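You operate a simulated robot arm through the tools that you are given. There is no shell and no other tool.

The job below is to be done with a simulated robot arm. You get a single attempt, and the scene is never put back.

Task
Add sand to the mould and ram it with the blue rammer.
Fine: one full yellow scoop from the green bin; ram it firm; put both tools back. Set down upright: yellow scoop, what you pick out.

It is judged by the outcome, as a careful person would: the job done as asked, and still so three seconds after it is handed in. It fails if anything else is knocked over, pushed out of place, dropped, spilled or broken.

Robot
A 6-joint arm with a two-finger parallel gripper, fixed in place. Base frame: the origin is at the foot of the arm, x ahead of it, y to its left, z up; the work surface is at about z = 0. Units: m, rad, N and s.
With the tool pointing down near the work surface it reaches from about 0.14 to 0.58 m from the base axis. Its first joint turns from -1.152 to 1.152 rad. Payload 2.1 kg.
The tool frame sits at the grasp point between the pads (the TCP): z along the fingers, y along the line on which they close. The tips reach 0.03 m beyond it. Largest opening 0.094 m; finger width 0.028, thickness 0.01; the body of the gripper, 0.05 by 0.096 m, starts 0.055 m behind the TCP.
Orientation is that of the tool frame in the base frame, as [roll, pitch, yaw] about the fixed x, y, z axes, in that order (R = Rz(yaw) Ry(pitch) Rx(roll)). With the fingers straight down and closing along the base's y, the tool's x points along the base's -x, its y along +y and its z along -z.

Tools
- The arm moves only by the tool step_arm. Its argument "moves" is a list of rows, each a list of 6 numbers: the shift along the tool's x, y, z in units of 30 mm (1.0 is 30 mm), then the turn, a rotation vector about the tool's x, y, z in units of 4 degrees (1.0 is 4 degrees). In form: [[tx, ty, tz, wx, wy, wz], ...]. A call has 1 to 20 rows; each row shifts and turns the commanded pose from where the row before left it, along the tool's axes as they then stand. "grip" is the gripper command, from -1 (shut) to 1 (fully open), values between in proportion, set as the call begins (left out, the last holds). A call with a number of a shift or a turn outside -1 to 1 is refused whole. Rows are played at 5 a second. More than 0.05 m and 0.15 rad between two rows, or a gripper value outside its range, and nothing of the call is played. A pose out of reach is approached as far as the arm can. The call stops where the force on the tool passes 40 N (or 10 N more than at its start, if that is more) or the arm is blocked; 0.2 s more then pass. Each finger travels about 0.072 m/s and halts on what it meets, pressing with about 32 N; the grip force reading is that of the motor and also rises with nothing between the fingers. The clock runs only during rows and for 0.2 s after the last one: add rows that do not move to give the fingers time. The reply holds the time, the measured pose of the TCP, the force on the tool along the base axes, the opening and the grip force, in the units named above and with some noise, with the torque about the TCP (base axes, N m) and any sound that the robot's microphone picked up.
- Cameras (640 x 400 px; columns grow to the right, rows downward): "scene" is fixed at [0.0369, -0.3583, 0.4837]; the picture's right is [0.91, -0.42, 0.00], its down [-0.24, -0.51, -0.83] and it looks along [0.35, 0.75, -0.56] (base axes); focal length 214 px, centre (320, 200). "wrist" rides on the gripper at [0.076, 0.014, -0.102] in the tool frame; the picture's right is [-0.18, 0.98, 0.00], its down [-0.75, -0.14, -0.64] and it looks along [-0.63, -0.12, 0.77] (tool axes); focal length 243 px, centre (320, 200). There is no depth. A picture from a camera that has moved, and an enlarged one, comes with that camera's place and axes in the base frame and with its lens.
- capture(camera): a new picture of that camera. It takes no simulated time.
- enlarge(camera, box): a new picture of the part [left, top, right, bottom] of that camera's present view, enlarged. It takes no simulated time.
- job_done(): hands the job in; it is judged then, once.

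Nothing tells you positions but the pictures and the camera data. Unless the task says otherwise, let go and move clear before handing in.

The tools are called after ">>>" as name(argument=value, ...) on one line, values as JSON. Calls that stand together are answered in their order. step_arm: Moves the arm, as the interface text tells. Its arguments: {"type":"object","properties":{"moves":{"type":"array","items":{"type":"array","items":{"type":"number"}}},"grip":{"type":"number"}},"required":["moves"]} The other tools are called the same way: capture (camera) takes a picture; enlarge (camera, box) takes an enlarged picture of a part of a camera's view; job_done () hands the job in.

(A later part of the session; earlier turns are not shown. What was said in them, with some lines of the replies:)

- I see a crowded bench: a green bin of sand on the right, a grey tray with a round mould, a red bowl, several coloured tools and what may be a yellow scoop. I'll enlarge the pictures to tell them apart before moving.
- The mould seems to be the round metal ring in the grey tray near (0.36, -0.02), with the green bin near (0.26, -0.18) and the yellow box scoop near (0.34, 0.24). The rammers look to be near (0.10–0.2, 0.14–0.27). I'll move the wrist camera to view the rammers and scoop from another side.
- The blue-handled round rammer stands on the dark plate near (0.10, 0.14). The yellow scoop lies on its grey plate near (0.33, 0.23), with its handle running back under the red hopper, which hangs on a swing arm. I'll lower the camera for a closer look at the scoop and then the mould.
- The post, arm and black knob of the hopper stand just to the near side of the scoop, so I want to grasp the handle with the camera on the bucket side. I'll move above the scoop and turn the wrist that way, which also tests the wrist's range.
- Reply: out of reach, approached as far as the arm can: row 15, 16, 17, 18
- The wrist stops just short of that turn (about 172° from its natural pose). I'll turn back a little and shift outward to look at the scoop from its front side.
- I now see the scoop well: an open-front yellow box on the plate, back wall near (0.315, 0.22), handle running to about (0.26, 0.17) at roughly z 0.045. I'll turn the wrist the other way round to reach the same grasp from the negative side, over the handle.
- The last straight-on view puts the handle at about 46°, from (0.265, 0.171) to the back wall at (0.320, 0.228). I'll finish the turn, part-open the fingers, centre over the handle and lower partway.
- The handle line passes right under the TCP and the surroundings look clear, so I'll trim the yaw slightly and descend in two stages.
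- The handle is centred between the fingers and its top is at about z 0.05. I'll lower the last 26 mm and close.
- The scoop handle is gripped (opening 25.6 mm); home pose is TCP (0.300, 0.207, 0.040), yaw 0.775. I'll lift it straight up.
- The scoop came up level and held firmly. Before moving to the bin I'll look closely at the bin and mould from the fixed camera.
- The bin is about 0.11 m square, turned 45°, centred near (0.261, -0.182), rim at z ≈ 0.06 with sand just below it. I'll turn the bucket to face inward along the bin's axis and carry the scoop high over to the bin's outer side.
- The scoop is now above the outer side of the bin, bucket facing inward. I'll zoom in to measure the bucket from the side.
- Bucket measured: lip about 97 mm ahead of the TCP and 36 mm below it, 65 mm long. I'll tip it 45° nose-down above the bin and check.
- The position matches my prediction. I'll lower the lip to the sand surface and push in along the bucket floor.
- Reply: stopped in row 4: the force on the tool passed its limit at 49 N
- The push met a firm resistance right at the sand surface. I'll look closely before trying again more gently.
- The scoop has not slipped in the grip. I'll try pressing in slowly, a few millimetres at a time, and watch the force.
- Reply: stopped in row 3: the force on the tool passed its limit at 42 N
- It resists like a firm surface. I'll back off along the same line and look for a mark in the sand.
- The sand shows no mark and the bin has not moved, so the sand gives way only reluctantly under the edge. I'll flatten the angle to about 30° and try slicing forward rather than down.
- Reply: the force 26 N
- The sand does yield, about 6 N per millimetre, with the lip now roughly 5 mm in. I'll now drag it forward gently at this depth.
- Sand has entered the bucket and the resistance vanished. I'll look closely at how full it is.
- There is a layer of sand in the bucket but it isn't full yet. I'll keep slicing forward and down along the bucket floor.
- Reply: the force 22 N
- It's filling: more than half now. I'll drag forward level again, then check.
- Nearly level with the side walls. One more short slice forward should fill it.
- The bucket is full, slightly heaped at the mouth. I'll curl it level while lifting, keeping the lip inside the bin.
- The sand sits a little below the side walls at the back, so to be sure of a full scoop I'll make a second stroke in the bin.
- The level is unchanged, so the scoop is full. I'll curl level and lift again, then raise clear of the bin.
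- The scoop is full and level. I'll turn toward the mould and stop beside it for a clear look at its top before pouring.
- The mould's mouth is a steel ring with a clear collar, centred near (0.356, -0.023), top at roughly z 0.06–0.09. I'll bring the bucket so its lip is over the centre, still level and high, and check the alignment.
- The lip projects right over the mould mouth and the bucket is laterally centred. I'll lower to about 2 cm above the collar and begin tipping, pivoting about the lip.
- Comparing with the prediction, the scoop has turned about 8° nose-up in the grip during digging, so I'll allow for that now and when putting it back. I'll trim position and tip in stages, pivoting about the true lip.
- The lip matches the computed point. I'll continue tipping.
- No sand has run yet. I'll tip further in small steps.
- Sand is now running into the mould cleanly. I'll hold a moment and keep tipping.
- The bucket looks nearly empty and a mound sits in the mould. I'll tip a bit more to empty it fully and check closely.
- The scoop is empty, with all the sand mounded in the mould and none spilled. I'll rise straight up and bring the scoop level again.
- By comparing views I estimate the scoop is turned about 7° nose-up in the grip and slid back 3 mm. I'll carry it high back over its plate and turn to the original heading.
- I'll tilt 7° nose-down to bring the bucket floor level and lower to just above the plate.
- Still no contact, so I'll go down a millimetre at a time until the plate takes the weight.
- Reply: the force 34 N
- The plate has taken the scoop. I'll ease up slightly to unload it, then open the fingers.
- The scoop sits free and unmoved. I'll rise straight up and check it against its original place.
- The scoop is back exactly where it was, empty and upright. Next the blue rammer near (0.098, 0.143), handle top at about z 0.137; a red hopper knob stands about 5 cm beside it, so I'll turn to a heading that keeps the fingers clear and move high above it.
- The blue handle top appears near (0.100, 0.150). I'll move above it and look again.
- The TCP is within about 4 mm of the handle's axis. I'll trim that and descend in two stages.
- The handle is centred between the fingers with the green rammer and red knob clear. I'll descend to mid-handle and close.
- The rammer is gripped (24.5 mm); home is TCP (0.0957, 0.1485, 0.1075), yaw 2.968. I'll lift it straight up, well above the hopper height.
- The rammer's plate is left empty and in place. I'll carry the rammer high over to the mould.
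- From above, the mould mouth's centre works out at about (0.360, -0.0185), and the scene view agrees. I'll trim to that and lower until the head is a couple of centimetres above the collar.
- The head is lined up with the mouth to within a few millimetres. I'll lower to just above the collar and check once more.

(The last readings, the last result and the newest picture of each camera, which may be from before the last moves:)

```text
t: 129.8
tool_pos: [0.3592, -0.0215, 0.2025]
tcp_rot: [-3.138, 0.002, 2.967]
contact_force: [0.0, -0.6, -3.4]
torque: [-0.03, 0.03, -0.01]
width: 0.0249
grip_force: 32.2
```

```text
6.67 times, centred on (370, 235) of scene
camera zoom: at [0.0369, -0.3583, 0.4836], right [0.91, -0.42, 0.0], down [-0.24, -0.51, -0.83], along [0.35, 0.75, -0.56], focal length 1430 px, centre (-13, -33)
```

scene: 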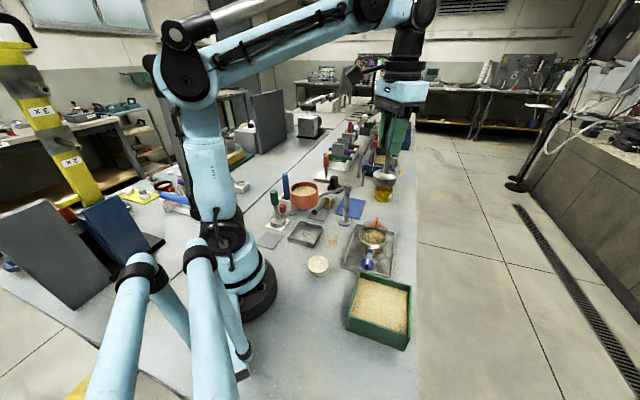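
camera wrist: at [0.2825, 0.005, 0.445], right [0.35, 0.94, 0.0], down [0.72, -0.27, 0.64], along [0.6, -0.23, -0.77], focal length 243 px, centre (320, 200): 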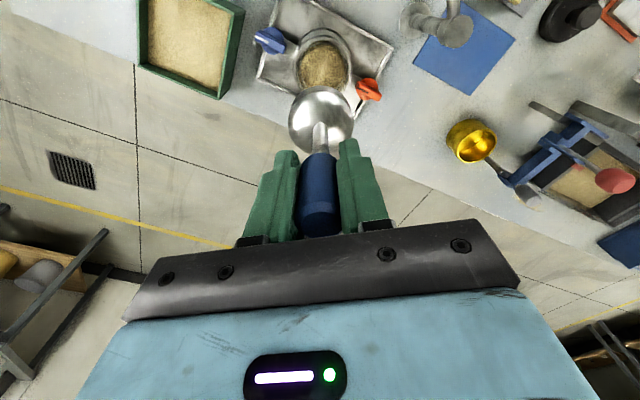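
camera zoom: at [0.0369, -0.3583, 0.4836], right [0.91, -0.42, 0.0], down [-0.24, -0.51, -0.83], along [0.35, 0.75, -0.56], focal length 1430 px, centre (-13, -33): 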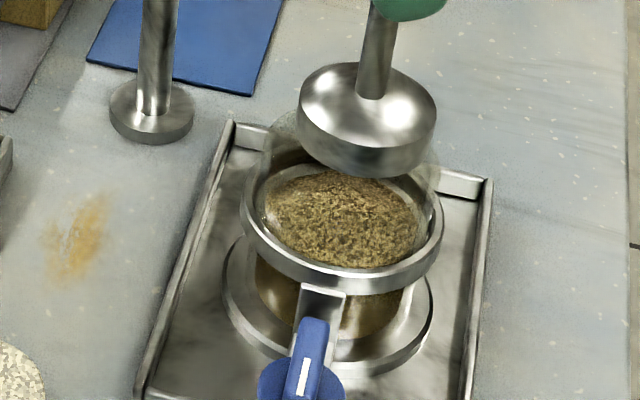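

The head is centred over the mouth to within about 2 mm. I'll nudge it and lower it slowly into the mould.

>>> step_arm(moves=[[0.066, 0, 0, 0, 0, 0], [0, 0, 0.15, 0, 0, 0], [0, 0, 0.15, 0, 0, 0], [0, 0, 0.15, 0, 0, 0], [0, 0, 0.15, 0, 0, 0]])

>>> enlarge(camera="wrist", box=[270, 30, 370, 130])

>>> enlarge(camera="scene", box=[345, 205, 395, 265])

```text
t: 131.0
tool_pos: [0.3579, -0.0211, 0.1863]
tcp_rot: [-3.14, 0.001, 2.967]
contact_force: [0.7, 0.0, -3.8]
torque: [0.02, 0.02, 0.0]
width: 0.0247
grip_force: 32.1
```

```text
4.00 times, centred on (320, 80) of wrist
camera zoom: at [0.2852, 0.0082, 0.2888], right [0.35, 0.94, 0.0], down [0.72, -0.27, 0.64], along [0.6, -0.23, -0.77], focal length 970 px, centre (320, 680)
```

zoom: 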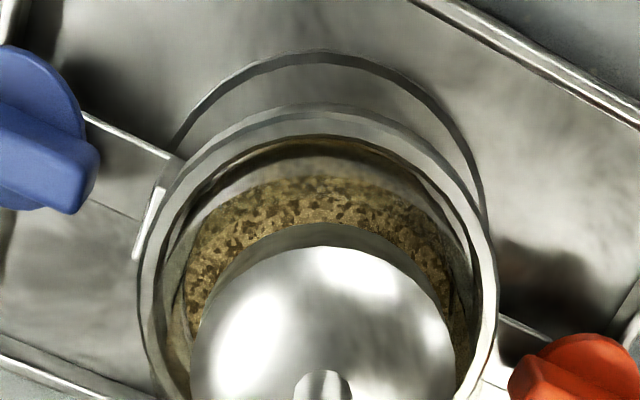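

```text
6.67 times, centred on (370, 235) of scene
camera zoom: at [0.0369, -0.3583, 0.4836], right [0.91, -0.42, 0.0], down [-0.24, -0.51, -0.83], along [0.35, 0.75, -0.56], focal length 1430 px, centre (-13, -33)
```

zoom: 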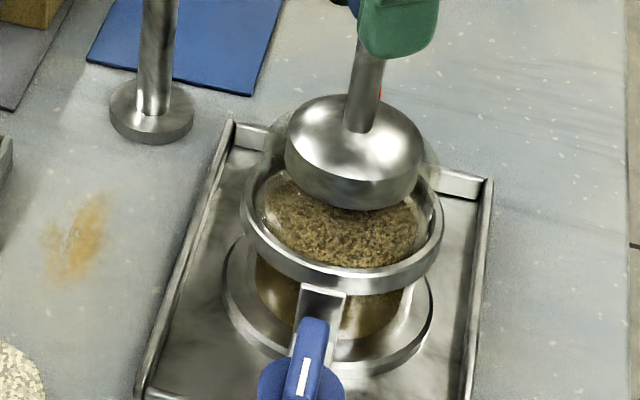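

Aligned and clear of the walls. I'll continue down slowly to the sand.

>>> step_arm(moves=[[0, 0, 0.12, 0, 0, 0], [0, 0, 0.12, 0, 0, 0], [0, 0, 0.12, 0, 0, 0]])

>>> step_arm(moves=[[0, 0, 0.1, 0, 0, 0], [0, 0, 0.1, 0, 0, 0]])

>>> enlarge(camera="scene", box=[345, 205, 395, 265])

```text
t: 131.8
tool_pos: [0.3575, -0.0191, 0.1765]
tcp_rot: [-3.141, 0.002, 2.966]
contact_force: [0.0, 0.5, -3.2]
torque: [0.01, 0.02, 0.02]
width: 0.0249
grip_force: 32.2
```

```text
t: 132.4
tool_pos: [0.3576, -0.0188, 0.1682]
tcp_rot: [-3.139, 0.002, 2.967]
contact_force: [0.0, -0.1, -4.0]
torque: [0.01, 0.03, -0.02]
width: 0.0247
grip_force: 31.7
```

```text
6.67 times, centred on (370, 235) of scene
camera zoom: at [0.0369, -0.3583, 0.4836], right [0.91, -0.42, 0.0], down [-0.24, -0.51, -0.83], along [0.35, 0.75, -0.56], focal length 1430 px, centre (-13, -33)
```

zoom: 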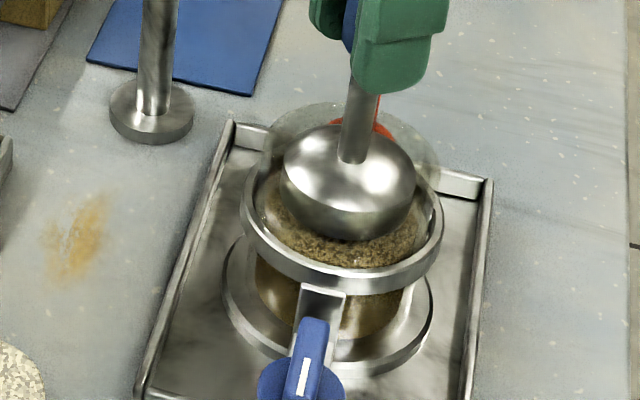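

The head is inside the collar, just above the sand. I'll press down gently now, watching the force.

>>> step_arm(moves=[[0, 0, 0.07, 0, 0, 0], [0, 0, 0.07, 0, 0, 0], [0, 0, 0.07, 0, 0, 0]])

>>> step_arm(moves=[[0, 0, 0.07, 0, 0, 0], [0, 0, 0.07, 0, 0, 0], [0, 0, 0.07, 0, 0, 0]])

>>> step_arm(moves=[[0, 0, 0.05, 0, 0, 0], [0, 0, 0.05, 0, 0, 0], [0, 0, 0.05, 0, 0, 0]])

>>> enlarge(camera="scene", box=[345, 205, 395, 265])

```text
t: 133.2
tool_pos: [0.3589, -0.0216, 0.1638]
tcp_rot: [-3.14, -0.002, 2.968]
contact_force: [-0.3, -0.5, 2.2]
torque: [0.13, 0.03, -0.01]
width: 0.0248
grip_force: 32.3
```

```text
t: 134.0
tool_pos: [0.3588, -0.0201, 0.1573]
tcp_rot: [-3.141, 0.004, 2.968]
contact_force: [3.0, 0.6, 36.1]
torque: [0.37, -0.2, 0.08]
width: 0.0246
grip_force: 32.3
```

```text
t: 134.8
tool_pos: [0.3586, -0.0209, 0.1524]
tcp_rot: [-3.139, 0.002, 2.966]
contact_force: [2.4, -2.5, 37.5]
torque: [0.45, -0.32, 0.04]
width: 0.0247
grip_force: 31.8
```

```text
6.67 times, centred on (370, 235) of scene
camera zoom: at [0.0368, -0.3583, 0.4837], right [0.91, -0.42, 0.0], down [-0.24, -0.51, -0.83], along [0.35, 0.75, -0.56], focal length 1430 px, centre (-13, -33)
```

zoom: 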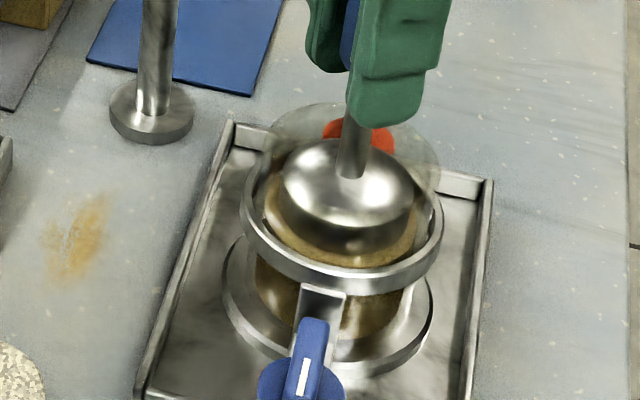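

The press reached about 37 N, but the fingers slid a few millimetres down the handle. I'll lift slightly and look at the sand and the grip.

>>> step_arm(moves=[[0, 0, 0, 0, 0, 0], [0, 0, -0.1, 0, 0, 0], [0, 0, -0.4, 0, 0, 0], [0, 0, -0.5, 0, 0, 0], [0, 0, -0.5, 0, 0, 0]])

>>> capture(camera="wrist")

>>> enlarge(camera="wrist", box=[270, 30, 370, 130])

>>> enlarge(camera="scene", box=[345, 205, 395, 265])

```text
t: 136.0
tool_pos: [0.3584, -0.0191, 0.1977]
tcp_rot: [-3.137, 0.001, 2.968]
contact_force: [-0.7, 0.4, -4.4]
torque: [0.02, 0.02, -0.01]
width: 0.0245
grip_force: 32.2
```

```text
taken
camera wrist: at [0.2857, 0.008, 0.2999], right [0.35, 0.94, 0.0], down [0.72, -0.27, 0.64], along [0.6, -0.23, -0.77], focal length 243 px, centre (320, 200)
```

wrist: 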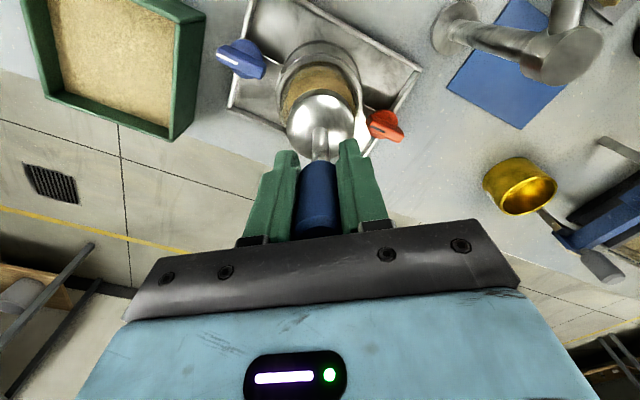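

```text
4.00 times, centred on (320, 80) of wrist
camera zoom: at [0.2857, 0.008, 0.2999], right [0.35, 0.94, 0.0], down [0.72, -0.27, 0.64], along [0.6, -0.23, -0.77], focal length 970 px, centre (320, 680)
```

zoom: 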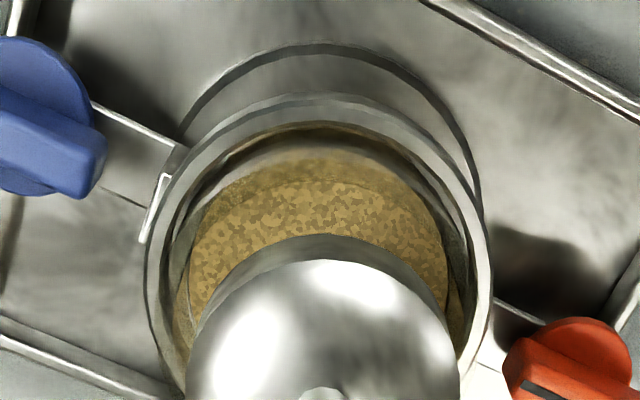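

```text
6.67 times, centred on (370, 235) of scene
camera zoom: at [0.0369, -0.3583, 0.4836], right [0.91, -0.42, 0.0], down [-0.24, -0.51, -0.83], along [0.35, 0.75, -0.56], focal length 1430 px, centre (-13, -33)
```

zoom: 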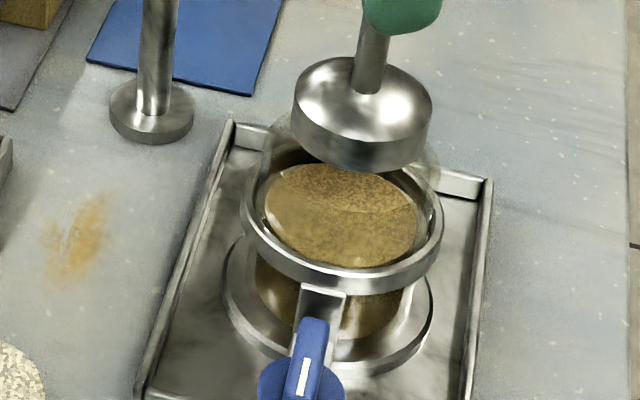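

The sand is now flat and darker, compacted at the first press. I'll ram several more strokes, keeping below the slip force.

>>> step_arm(moves=[[0, 0, 0.5, 0, 0, 0], [0, 0, 0.5, 0, 0, 0], [0, 0, 0.3, 0, 0, 0], [0, 0, 0.05, 0, 0, 0], [0, 0, 0.05, 0, 0, 0], [0, 0, 0.03, 0, 0, 0]])

>>> step_arm(moves=[[0, 0, 0.025, 0, 0, 0], [0, 0, 0, 0, 0, 0]])

```text
t: 137.4
tool_pos: [0.3578, -0.0202, 0.1543]
tcp_rot: [-3.14, 0.001, 2.966]
contact_force: [-0.2, 0.1, -4.7]
torque: [-0.02, 0.04, -0.03]
width: 0.0247
grip_force: 32.4
```

```text
t: 138.0
tool_pos: [0.3588, -0.0197, 0.1538]
tcp_rot: [-3.14, 0.002, 2.967]
contact_force: [0.4, 0.2, -3.7]
torque: [0.04, 0.03, 0.0]
width: 0.0246
grip_force: 32.1
```

>>> step_arm(moves=[[0, 0, 0.03, 0, 0, 0], [0, 0, 0.03, 0, 0, 0], [0, 0, 0, 0, 0, 0]])

>>> step_arm(moves=[[0, 0, 0.025, 0, 0, 0], [0, 0, 0.025, 0, 0, 0], [0, 0, 0, 0, 0, 0]])

>>> step_arm(moves=[[0, 0, 0.02, 0, 0, 0], [0, 0, 0, 0, 0, 0]])

```text
t: 138.8
tool_pos: [0.3581, -0.0202, 0.152]
tcp_rot: [-3.139, 0.0, 2.967]
contact_force: [-3.9, -0.9, 33.4]
torque: [0.43, 0.01, 0.06]
width: 0.0243
grip_force: 31.9
```

```text
t: 139.6
tool_pos: [0.3586, -0.0207, 0.1492]
tcp_rot: [-3.139, 0.001, 2.966]
contact_force: [0.7, -2.3, 36.8]
torque: [0.41, -0.3, 0.05]
width: 0.0244
grip_force: 32.1
```

```text
t: 140.2
tool_pos: [0.3577, -0.019, 0.1508]
tcp_rot: [-3.139, 0.002, 2.967]
contact_force: [1.2, -3.0, 36.6]
torque: [0.35, -0.2, 0.05]
width: 0.0245
grip_force: 31.4
```

The sand now resists stiffly at 33–37 N with almost no travel. I'll lift to inspect the surface.

>>> step_arm(moves=[[0, 0, -0.1, 0, 0, 0], [0, 0, -0.5, 0, 0, 0], [0, 0, -0.8, 0, 0, 0], [0, 0, -0.8, 0, 0, 0], [0, 0, -0.8, 0, 0, 0], [0, 0, -0.8, 0, 0, 0]])

>>> enlarge(camera="scene", box=[345, 205, 395, 265])

>>> enlarge(camera="wrist", box=[270, 10, 370, 110])

```text
t: 141.6
tool_pos: [0.3593, -0.0201, 0.2627]
tcp_rot: [-3.14, 0.002, 2.966]
contact_force: [1.0, 0.0, -3.8]
torque: [0.03, -0.01, 0.03]
width: 0.0244
grip_force: 31.9
```

```text
6.67 times, centred on (370, 235) of scene
camera zoom: at [0.0369, -0.3583, 0.4836], right [0.91, -0.42, 0.0], down [-0.24, -0.51, -0.83], along [0.35, 0.75, -0.56], focal length 1430 px, centre (-13, -33)
```

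zoom: 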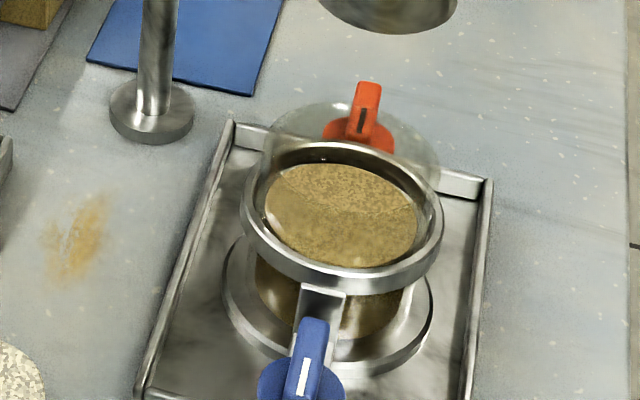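

```text
4.00 times, centred on (320, 60) of wrist
camera zoom: at [0.2856, 0.0076, 0.3656], right [0.35, 0.94, 0.0], down [0.72, -0.27, 0.64], along [0.6, -0.23, -0.77], focal length 970 px, centre (320, 760)
```

zoom: 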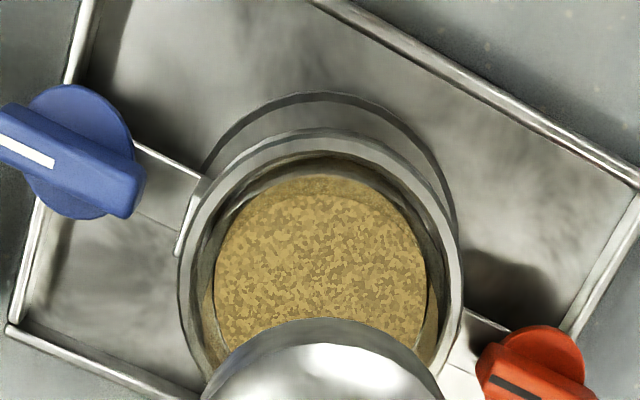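

The surface is flat and firm. I'll give it two more strokes for good measure, keeping the force just under the slip limit.

>>> step_arm(moves=[[0, 0, 0.8, 0, 0, 0], [0, 0, 0.8, 0, 0, 0], [0, 0, 0.8, 0, 0, 0], [0, 0, 0.8, 0, 0, 0], [0, 0, 0.4, 0, 0, 0], [0, 0, 0.14, 0, 0, 0], [0, 0, 0.015, 0, 0, 0], [0, 0, 0.015, 0, 0, 0]])

>>> step_arm(moves=[[0, 0, 0.015, 0, 0, 0], [0, 0, 0, 0, 0, 0]])

>>> step_arm(moves=[[0, 0, 0.015, 0, 0, 0], [0, 0, 0, 0, 0, 0]])

```text
t: 143.4
tool_pos: [0.3591, -0.0194, 0.1507]
tcp_rot: [-3.139, 0.001, 2.967]
contact_force: [-0.5, 0.0, -4.6]
torque: [0.0, -0.02, 0.02]
width: 0.0247
grip_force: 32.0
```

```text
t: 144.0
tool_pos: [0.358, -0.0194, 0.1493]
tcp_rot: [-3.14, 0.0, 2.967]
contact_force: [-0.7, -0.2, 2.0]
torque: [0.06, 0.02, 0.04]
width: 0.0245
grip_force: 31.9
```

```text
t: 144.6
tool_pos: [0.3579, -0.0203, 0.1509]
tcp_rot: [-3.138, -0.001, 2.966]
contact_force: [-2.8, -2.6, 20.0]
torque: [0.25, -0.05, 0.06]
width: 0.0242
grip_force: 32.3
```

>>> step_arm(moves=[[0, 0, 0.012, 0, 0, 0], [0, 0, 0, 0, 0, 0]])

>>> step_arm(moves=[[0, 0, -0.2, 0, 0, 0], [0, 0, 0.2, 0, 0, 0], [0, 0, 0, 0, 0, 0], [0, 0, 0, 0, 0, 0]])

>>> step_arm(moves=[[0, 0, -0.2, 0, 0, 0], [0, 0, 0.205, 0, 0, 0], [0, 0, 0, 0, 0, 0], [0, 0, 0, 0, 0, 0]])

```text
t: 145.2
tool_pos: [0.3596, -0.0196, 0.1496]
tcp_rot: [-3.141, 0.001, 2.966]
contact_force: [-3.9, -3.2, 36.8]
torque: [0.26, -0.11, 0.12]
width: 0.0247
grip_force: 31.5
```

```text
t: 146.2
tool_pos: [0.3579, -0.0194, 0.1505]
tcp_rot: [-3.14, 0.002, 2.967]
contact_force: [-2.3, 0.5, 13.0]
torque: [0.26, -0.19, 0.04]
width: 0.0246
grip_force: 31.7
```

```text
t: 147.2
tool_pos: [0.3586, -0.0197, 0.1495]
tcp_rot: [-3.14, -0.002, 2.967]
contact_force: [-4.4, -1.5, 22.7]
torque: [0.24, -0.18, 0.05]
width: 0.0246
grip_force: 32.1
```

Firm and stiff under repeated strokes. I'll withdraw straight up and measure how the rammer now sits in the grip.

>>> step_arm(moves=[[0, 0, -0.1, 0, 0, 0], [0, 0, -0.4, 0, 0, 0], [0, 0, -0.8, 0, 0, 0], [0, 0, -0.8, 0, 0, 0], [0, 0, -0.8, 0, 0, 0], [0, 0, -0.9, 0, 0, 0], [0, 0, -0.9, 0, 0, 0], [0, 0, -0.9, 0, 0, 0], [0, 0, -0.9, 0, 0, 0], [0, 0, 0, 0, 0, 0]])

>>> capture(camera="wrist")

>>> enlarge(camera="wrist", box=[230, 0, 410, 200])

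>>> enlarge(camera="scene", box=[330, 120, 420, 280])

>>> enlarge(camera="scene", box=[345, 205, 395, 265])

```text
t: 149.4
tool_pos: [0.358, -0.0198, 0.3453]
tcp_rot: [-3.141, 0.002, 2.967]
contact_force: [0.0, -0.6, -3.9]
torque: [0.0, -0.01, 0.04]
width: 0.0243
grip_force: 31.9
```

```text
taken
camera wrist: at [0.285, 0.0077, 0.4478], right [0.35, 0.94, 0.0], down [0.72, -0.27, 0.64], along [0.6, -0.23, -0.77], focal length 243 px, centre (320, 200)
```

wrist: 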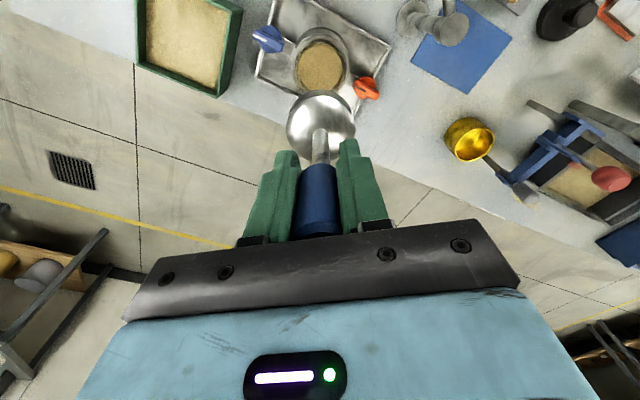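

```text
2.00 times, centred on (320, 100) of wrist
camera zoom: at [0.285, 0.0077, 0.4478], right [0.35, 0.94, 0.0], down [0.72, -0.27, 0.64], along [0.6, -0.23, -0.77], focal length 485 px, centre (320, 400)
```

zoom: 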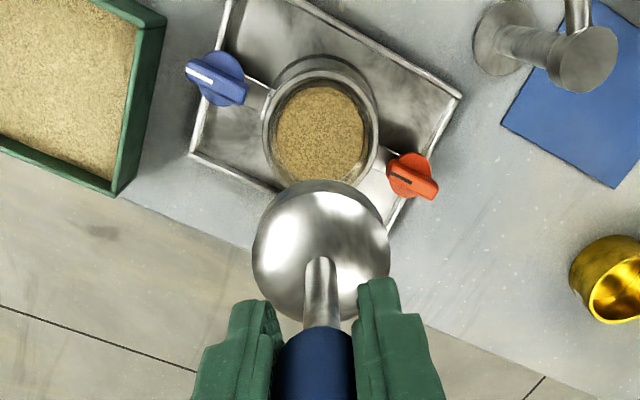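

```text
2.50 times, centred on (375, 200) of scene
camera zoom: at [0.0369, -0.3583, 0.4836], right [0.91, -0.42, 0.0], down [-0.24, -0.51, -0.83], along [0.35, 0.75, -0.56], focal length 536 px, centre (182, 200)
```

zoom: 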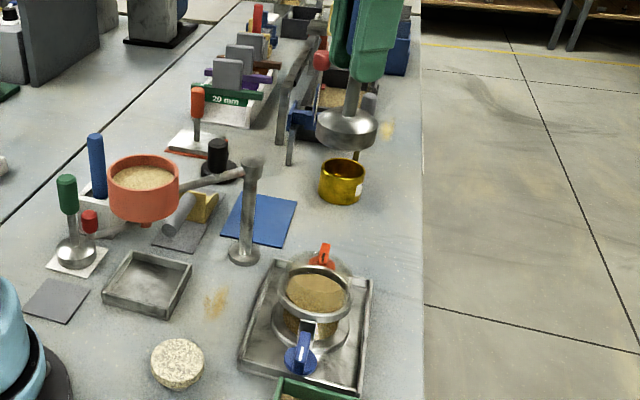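

```text
6.67 times, centred on (370, 235) of scene
camera zoom: at [0.0369, -0.3583, 0.4836], right [0.91, -0.42, 0.0], down [-0.24, -0.51, -0.83], along [0.35, 0.75, -0.56], focal length 1430 px, centre (-13, -33)
```

zoom: 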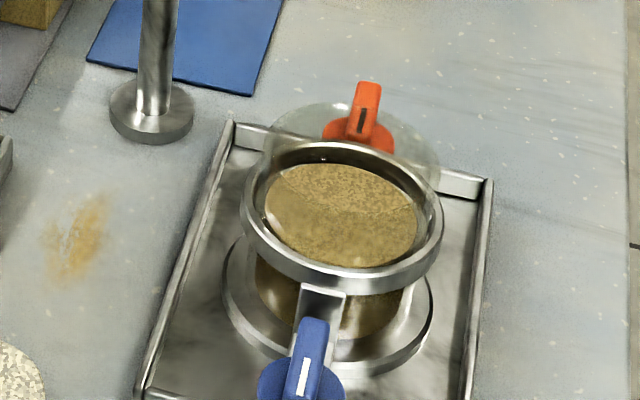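

The sand is firm and flat and nothing spilled. The rammer has slid about 11.5 mm up in the grip without tilting, so its set-down height will be about 0.096. I'll carry it back along the same path.

>>> step_arm(moves=[[0.4, 0.167, 0, 0, 0, 0], [0.87, 0.363, 0, 0, 0, 0], [0.87, 0.363, 0, 0, 0, 0], [0.87, 0.363, 0, 0, 0, 0], [0.87, 0.363, 0, 0, 0, 0], [0.87, 0.363, 0, 0, 0, 0], [0.87, 0.363, 0, 0, 0, 0], [0.87, 0.363, 0, 0, 0, 0], [0.87, 0.363, 0, 0, 0, 0], [0.87, 0.363, 0, 0, 0, 0], [0.87, 0.363, 0, 0, 0, 0], [0.494, 0.205, 0, 0, 0, 0], [0, 0, 0, 0, 0, 0]])

>>> enlarge(camera="wrist", box=[230, 0, 410, 200])

```text
t: 152.2
tool_pos: [0.096, 0.1477, 0.3434]
tcp_rot: [-3.139, 0.002, 2.966]
contact_force: [0.3, 0.7, -4.2]
torque: [0.0, 0.0, -0.02]
width: 0.0245
grip_force: 31.6
```

```text
2.00 times, centred on (320, 100) of wrist
camera zoom: at [0.0228, 0.1763, 0.4458], right [0.35, 0.94, 0.0], down [0.72, -0.27, 0.64], along [0.6, -0.23, -0.77], focal length 485 px, centre (320, 400)
```

zoom: 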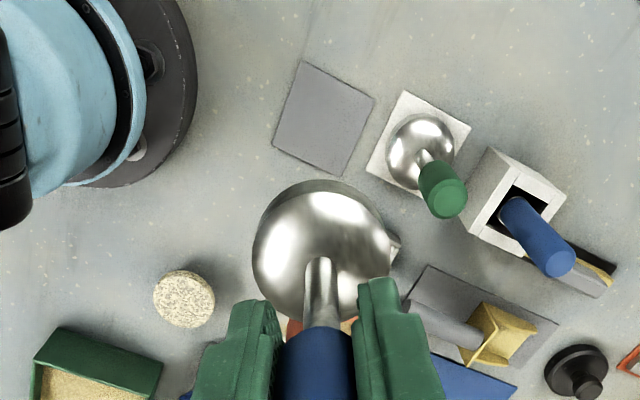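

Back over the home plate. I'll lower to about 1.5 cm above it and check.

>>> step_arm(moves=[[0, 0, 0.5, 0, 0, 0], [0, 0, 0.9, 0, 0, 0], [0, 0, 0.9, 0, 0, 0], [0, 0, 0.9, 0, 0, 0], [0, 0, 0.9, 0, 0, 0], [0, 0, 0.9, 0, 0, 0], [0, 0, 0.9, 0, 0, 0], [0, 0, 0.9, 0, 0, 0], [0, 0, 0.8, 0, 0, 0], [0, 0, 0, 0, 0, 0]])

>>> capture(camera="wrist")

>>> enlarge(camera="scene", box=[230, 170, 330, 260])

```text
t: 154.4
tool_pos: [0.0952, 0.1481, 0.1152]
tcp_rot: [-3.139, 0.001, 2.966]
contact_force: [-0.7, 0.5, -3.2]
torque: [0.03, -0.03, 0.0]
width: 0.0247
grip_force: 32.1
```

```text
taken
camera wrist: at [0.0228, 0.1761, 0.218], right [0.35, 0.94, 0.0], down [0.72, -0.27, 0.64], along [0.6, -0.23, -0.77], focal length 243 px, centre (320, 200)
```

wrist: 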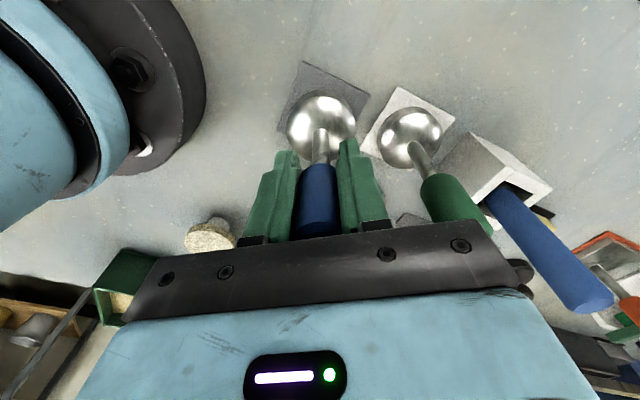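

```text
4.44 times, centred on (280, 215) of scene
camera zoom: at [0.0369, -0.3583, 0.4837], right [0.91, -0.42, 0.0], down [-0.24, -0.51, -0.83], along [0.35, 0.75, -0.56], focal length 953 px, centre (498, 133)
```

zoom: 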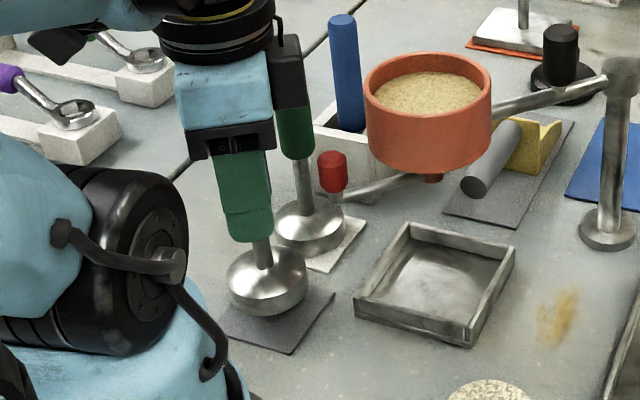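

Lined up with the plate. I'll go down slowly until the plate takes the load.

>>> step_arm(moves=[[0, 0, 0.2, 0, 0, 0], [0, 0, 0.2, 0, 0, 0], [0, 0, 0.1, 0, 0, 0], [0, 0, 0, 0, 0, 0]])

>>> step_arm(moves=[[0, 0, 0.05, 0, 0, 0], [0, 0, 0, 0, 0, 0]])

>>> step_arm(moves=[[0, 0, 0.04, 0, 0, 0], [0, 0, 0, 0, 0, 0]])

```text
t: 155.4
tool_pos: [0.0955, 0.147, 0.1]
tcp_rot: [-3.14, 0.0, 2.968]
contact_force: [1.0, -0.3, -4.2]
torque: [0.03, 0.0, 0.0]
width: 0.0242
grip_force: 31.9
```

```text
t: 156.0
tool_pos: [0.096, 0.1479, 0.0984]
tcp_rot: [-3.139, 0.002, 2.967]
contact_force: [-0.7, -0.2, -2.5]
torque: [0.02, 0.03, 0.01]
width: 0.0245
grip_force: 32.1
```

```text
t: 156.6
tool_pos: [0.0973, 0.1483, 0.0969]
tcp_rot: [-3.139, 0.003, 2.967]
contact_force: [-0.2, -0.4, -4.4]
torque: [0.0, 0.05, 0.02]
width: 0.0244
grip_force: 32.0
```

>>> step_arm(moves=[[0, 0, 0.03, 0, 0, 0], [0, 0, 0, 0, 0, 0]])

>>> step_arm(moves=[[0, 0, 0.025, 0, 0, 0], [0, 0, 0, 0, 0, 0]])

>>> enlarge(camera="scene", box=[230, 170, 330, 260])

```text
t: 157.2
tool_pos: [0.0962, 0.1487, 0.0961]
tcp_rot: [-3.139, 0.001, 2.967]
contact_force: [-1.1, -0.2, -3.8]
torque: [-0.04, 0.02, -0.02]
width: 0.0242
grip_force: 31.9
```

```text
t: 157.8
tool_pos: [0.097, 0.1481, 0.0969]
tcp_rot: [-3.141, 0.003, 2.968]
contact_force: [-0.2, 0.3, -4.2]
torque: [0.01, -0.01, -0.02]
width: 0.0245
grip_force: 32.3
```

```text
4.44 times, centred on (280, 215) of scene
camera zoom: at [0.0369, -0.3583, 0.4837], right [0.91, -0.42, 0.0], down [-0.24, -0.51, -0.83], along [0.35, 0.75, -0.56], focal length 953 px, centre (498, 133)
```

zoom: 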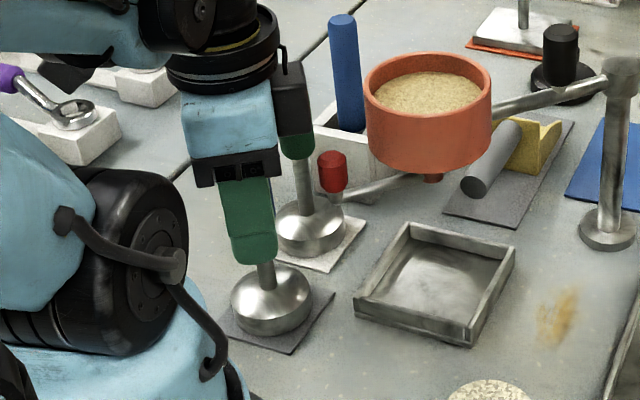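

>>> step_arm(moves=[[0, 0, 0.025, 0, 0, 0], [0, 0, 0, 0, 0, 0]])

>>> step_arm(moves=[[0, 0, 0.025, 0, 0, 0], [0, 0, 0, 0, 0, 0]])

>>> step_arm(moves=[[0, 0, 0.02, 0, 0, 0], [0, 0, 0, 0, 0, 0]])

```text
t: 158.4
tool_pos: [0.096, 0.1477, 0.0963]
tcp_rot: [-3.139, 0.0, 2.967]
contact_force: [-3.0, -4.1, 15.6]
torque: [-0.07, -0.05, -0.03]
width: 0.0244
grip_force: 32.3
```

```text
t: 159.0
tool_pos: [0.0956, 0.1483, 0.0954]
tcp_rot: [-3.141, 0.001, 2.967]
contact_force: [-3.9, -7.9, 36.4]
torque: [0.23, -0.17, 0.15]
width: 0.0249
grip_force: 32.2
```

```text
t: 159.6
tool_pos: [0.0954, 0.1485, 0.093]
tcp_rot: [-3.139, 0.002, 2.967]
contact_force: [-0.3, -6.6, 34.2]
torque: [0.08, -0.24, 0.1]
width: 0.0245
grip_force: 32.3
```

The plate has taken the rammer. I'll ease off the load and open the fingers.

>>> step_arm(moves=[[0, 0, -0.04, 0, 0, 0], [0, 0, 0, 0, 0, 0]])

>>> step_arm(moves=[[0, 0, 0, 0, 0, 0], [0, 0, 0, 0, 0, 0], [0, 0, 0, 0, 0, 0], [0, 0, 0, 0, 0, 0]], grip=0.2)

>>> capture(camera="wrist")

>>> enlarge(camera="scene", box=[230, 170, 330, 260])

```text
t: 160.2
tool_pos: [0.0952, 0.1489, 0.0945]
tcp_rot: [-3.141, 0.0, 2.966]
contact_force: [0.8, 0.9, -4.2]
torque: [0.03, 0.02, -0.02]
width: 0.0242
grip_force: 32.0
```

```text
t: 161.2
tool_pos: [0.0965, 0.1484, 0.0949]
tcp_rot: [-3.138, 0.001, 2.967]
contact_force: [0.4, 0.9, 0.2]
torque: [0.0, -0.02, 0.02]
width: 0.0563
grip_force: 0.0
```

```text
taken
camera wrist: at [0.0227, 0.1761, 0.1981], right [0.35, 0.94, 0.0], down [0.72, -0.27, 0.64], along [0.6, -0.23, -0.77], focal length 243 px, centre (320, 200)
```

wrist: 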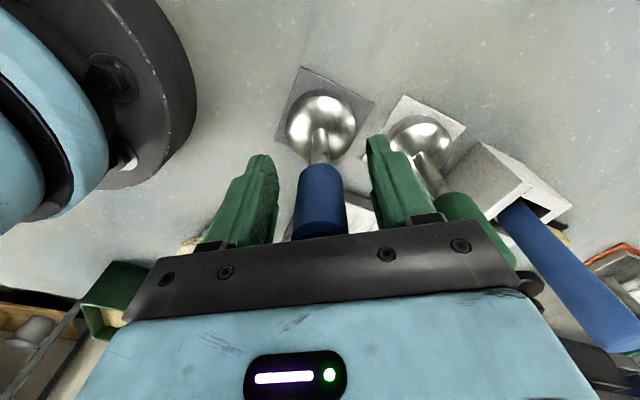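

```text
4.44 times, centred on (280, 215) of scene
camera zoom: at [0.0369, -0.3583, 0.4837], right [0.91, -0.42, 0.0], down [-0.24, -0.51, -0.83], along [0.35, 0.75, -0.56], focal length 953 px, centre (498, 133)
```

zoom: 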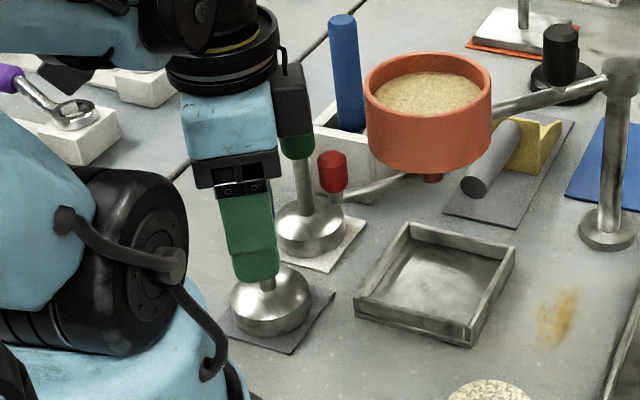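

Released, and the rammer stands upright on its plate. I'll rise straight up and clear, then do a final check of everything.

>>> step_arm(moves=[[0, 0, -0.3, 0, 0, 0], [0, 0, -0.8, 0, 0, 0], [0, 0, -0.9, 0, 0, 0], [0, 0, -0.9, 0, 0, 0], [0, 0, -0.9, 0, 0, 0], [0, 0, -0.9, 0, 0, 0], [0, 0, -0.9, 0, 0, 0], [0, 0, -0.9, 0, 0, 0], [0, 0, -0.9, 0, 0, 0], [-0.9, -0.1, 0, 0, 0, 0], [-0.9, -0.1, 0, 0, 0, 0], [-0.9, 0.1, 0, 0, 0, 0], [-0.9, 0.1, 0, 0, 0, 0]])

>>> capture(camera="scene")

>>> enlarge(camera="scene", box=[240, 170, 350, 260])

>>> enlarge(camera="scene", box=[320, 190, 430, 350])

>>> capture(camera="wrist")

```text
t: 164.0
tool_pos: [0.2018, 0.1296, 0.3169]
tcp_rot: [3.141, 0.0, 2.966]
contact_force: [0.3, -0.4, -0.2]
torque: [-0.03, 0.01, 0.0]
width: 0.0563
grip_force: 0.0
```

```text
taken
```

scene: 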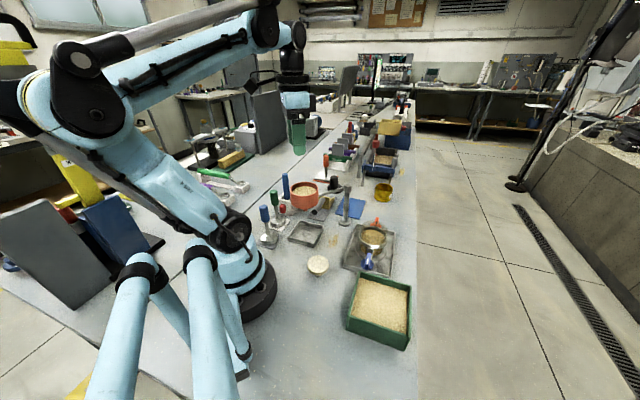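

```text
4.44 times, centred on (295, 215) of scene
camera zoom: at [0.0369, -0.3583, 0.4837], right [0.91, -0.42, 0.0], down [-0.24, -0.51, -0.83], along [0.35, 0.75, -0.56], focal length 953 px, centre (431, 133)
```

zoom: 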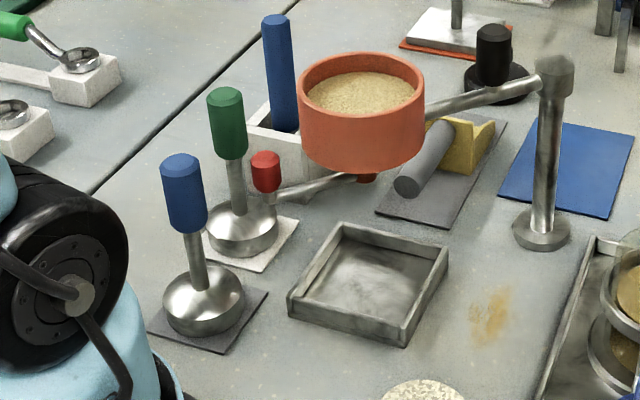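

```text
2.50 times, centred on (375, 270) of scene
camera zoom: at [0.0369, -0.3583, 0.4837], right [0.91, -0.42, 0.0], down [-0.24, -0.51, -0.83], along [0.35, 0.75, -0.56], focal length 536 px, centre (182, 25)
```

zoom: 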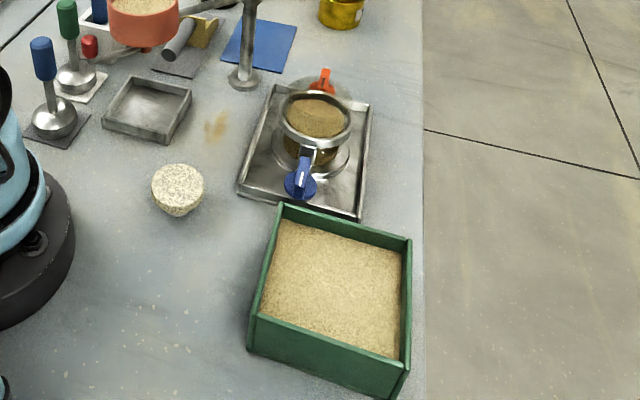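

```text
taken
camera wrist: at [0.1293, 0.157, 0.4197], right [0.35, 0.94, 0.0], down [0.72, -0.27, 0.64], along [0.6, -0.23, -0.77], focal length 243 px, centre (320, 200)
```

wrist: 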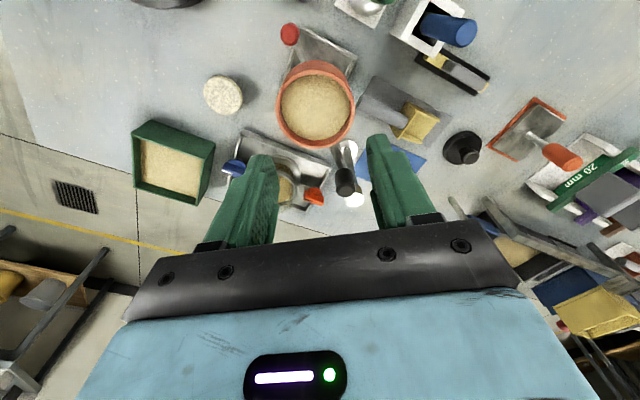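

Everything is in place: the mould holds the rammed sand, the scoop and blue rammer are both upright on their plates, nothing is spilled or shifted, and the arm is clear. I'm handing the job in.

>>> job_done()

```text
The job is handed in.
```

I added one full yellow scoop of sand from the green bin to the mould and rammed it with the blue rammer. The job has been handed in, and I haven't seen the judgement.

- **Sand:** A second pass through the bin didn't raise the level, so I took the scoop as full. It all went into the mould, and I saw no spill in the pictures.
- **Ramming:** I rammed it several times, three of them reaching about 37 N. The surface was flat and hardly gave under the last strokes. Above roughly 37 N the rammer slid up in the fingers, so I stayed at or below that.
- **Tools:** The scoop and the rammer are both upright on their own plates, in the same spots as before.
- **Everything else:** In the last pictures nothing else had moved. The gripper is open and clear of the bench.
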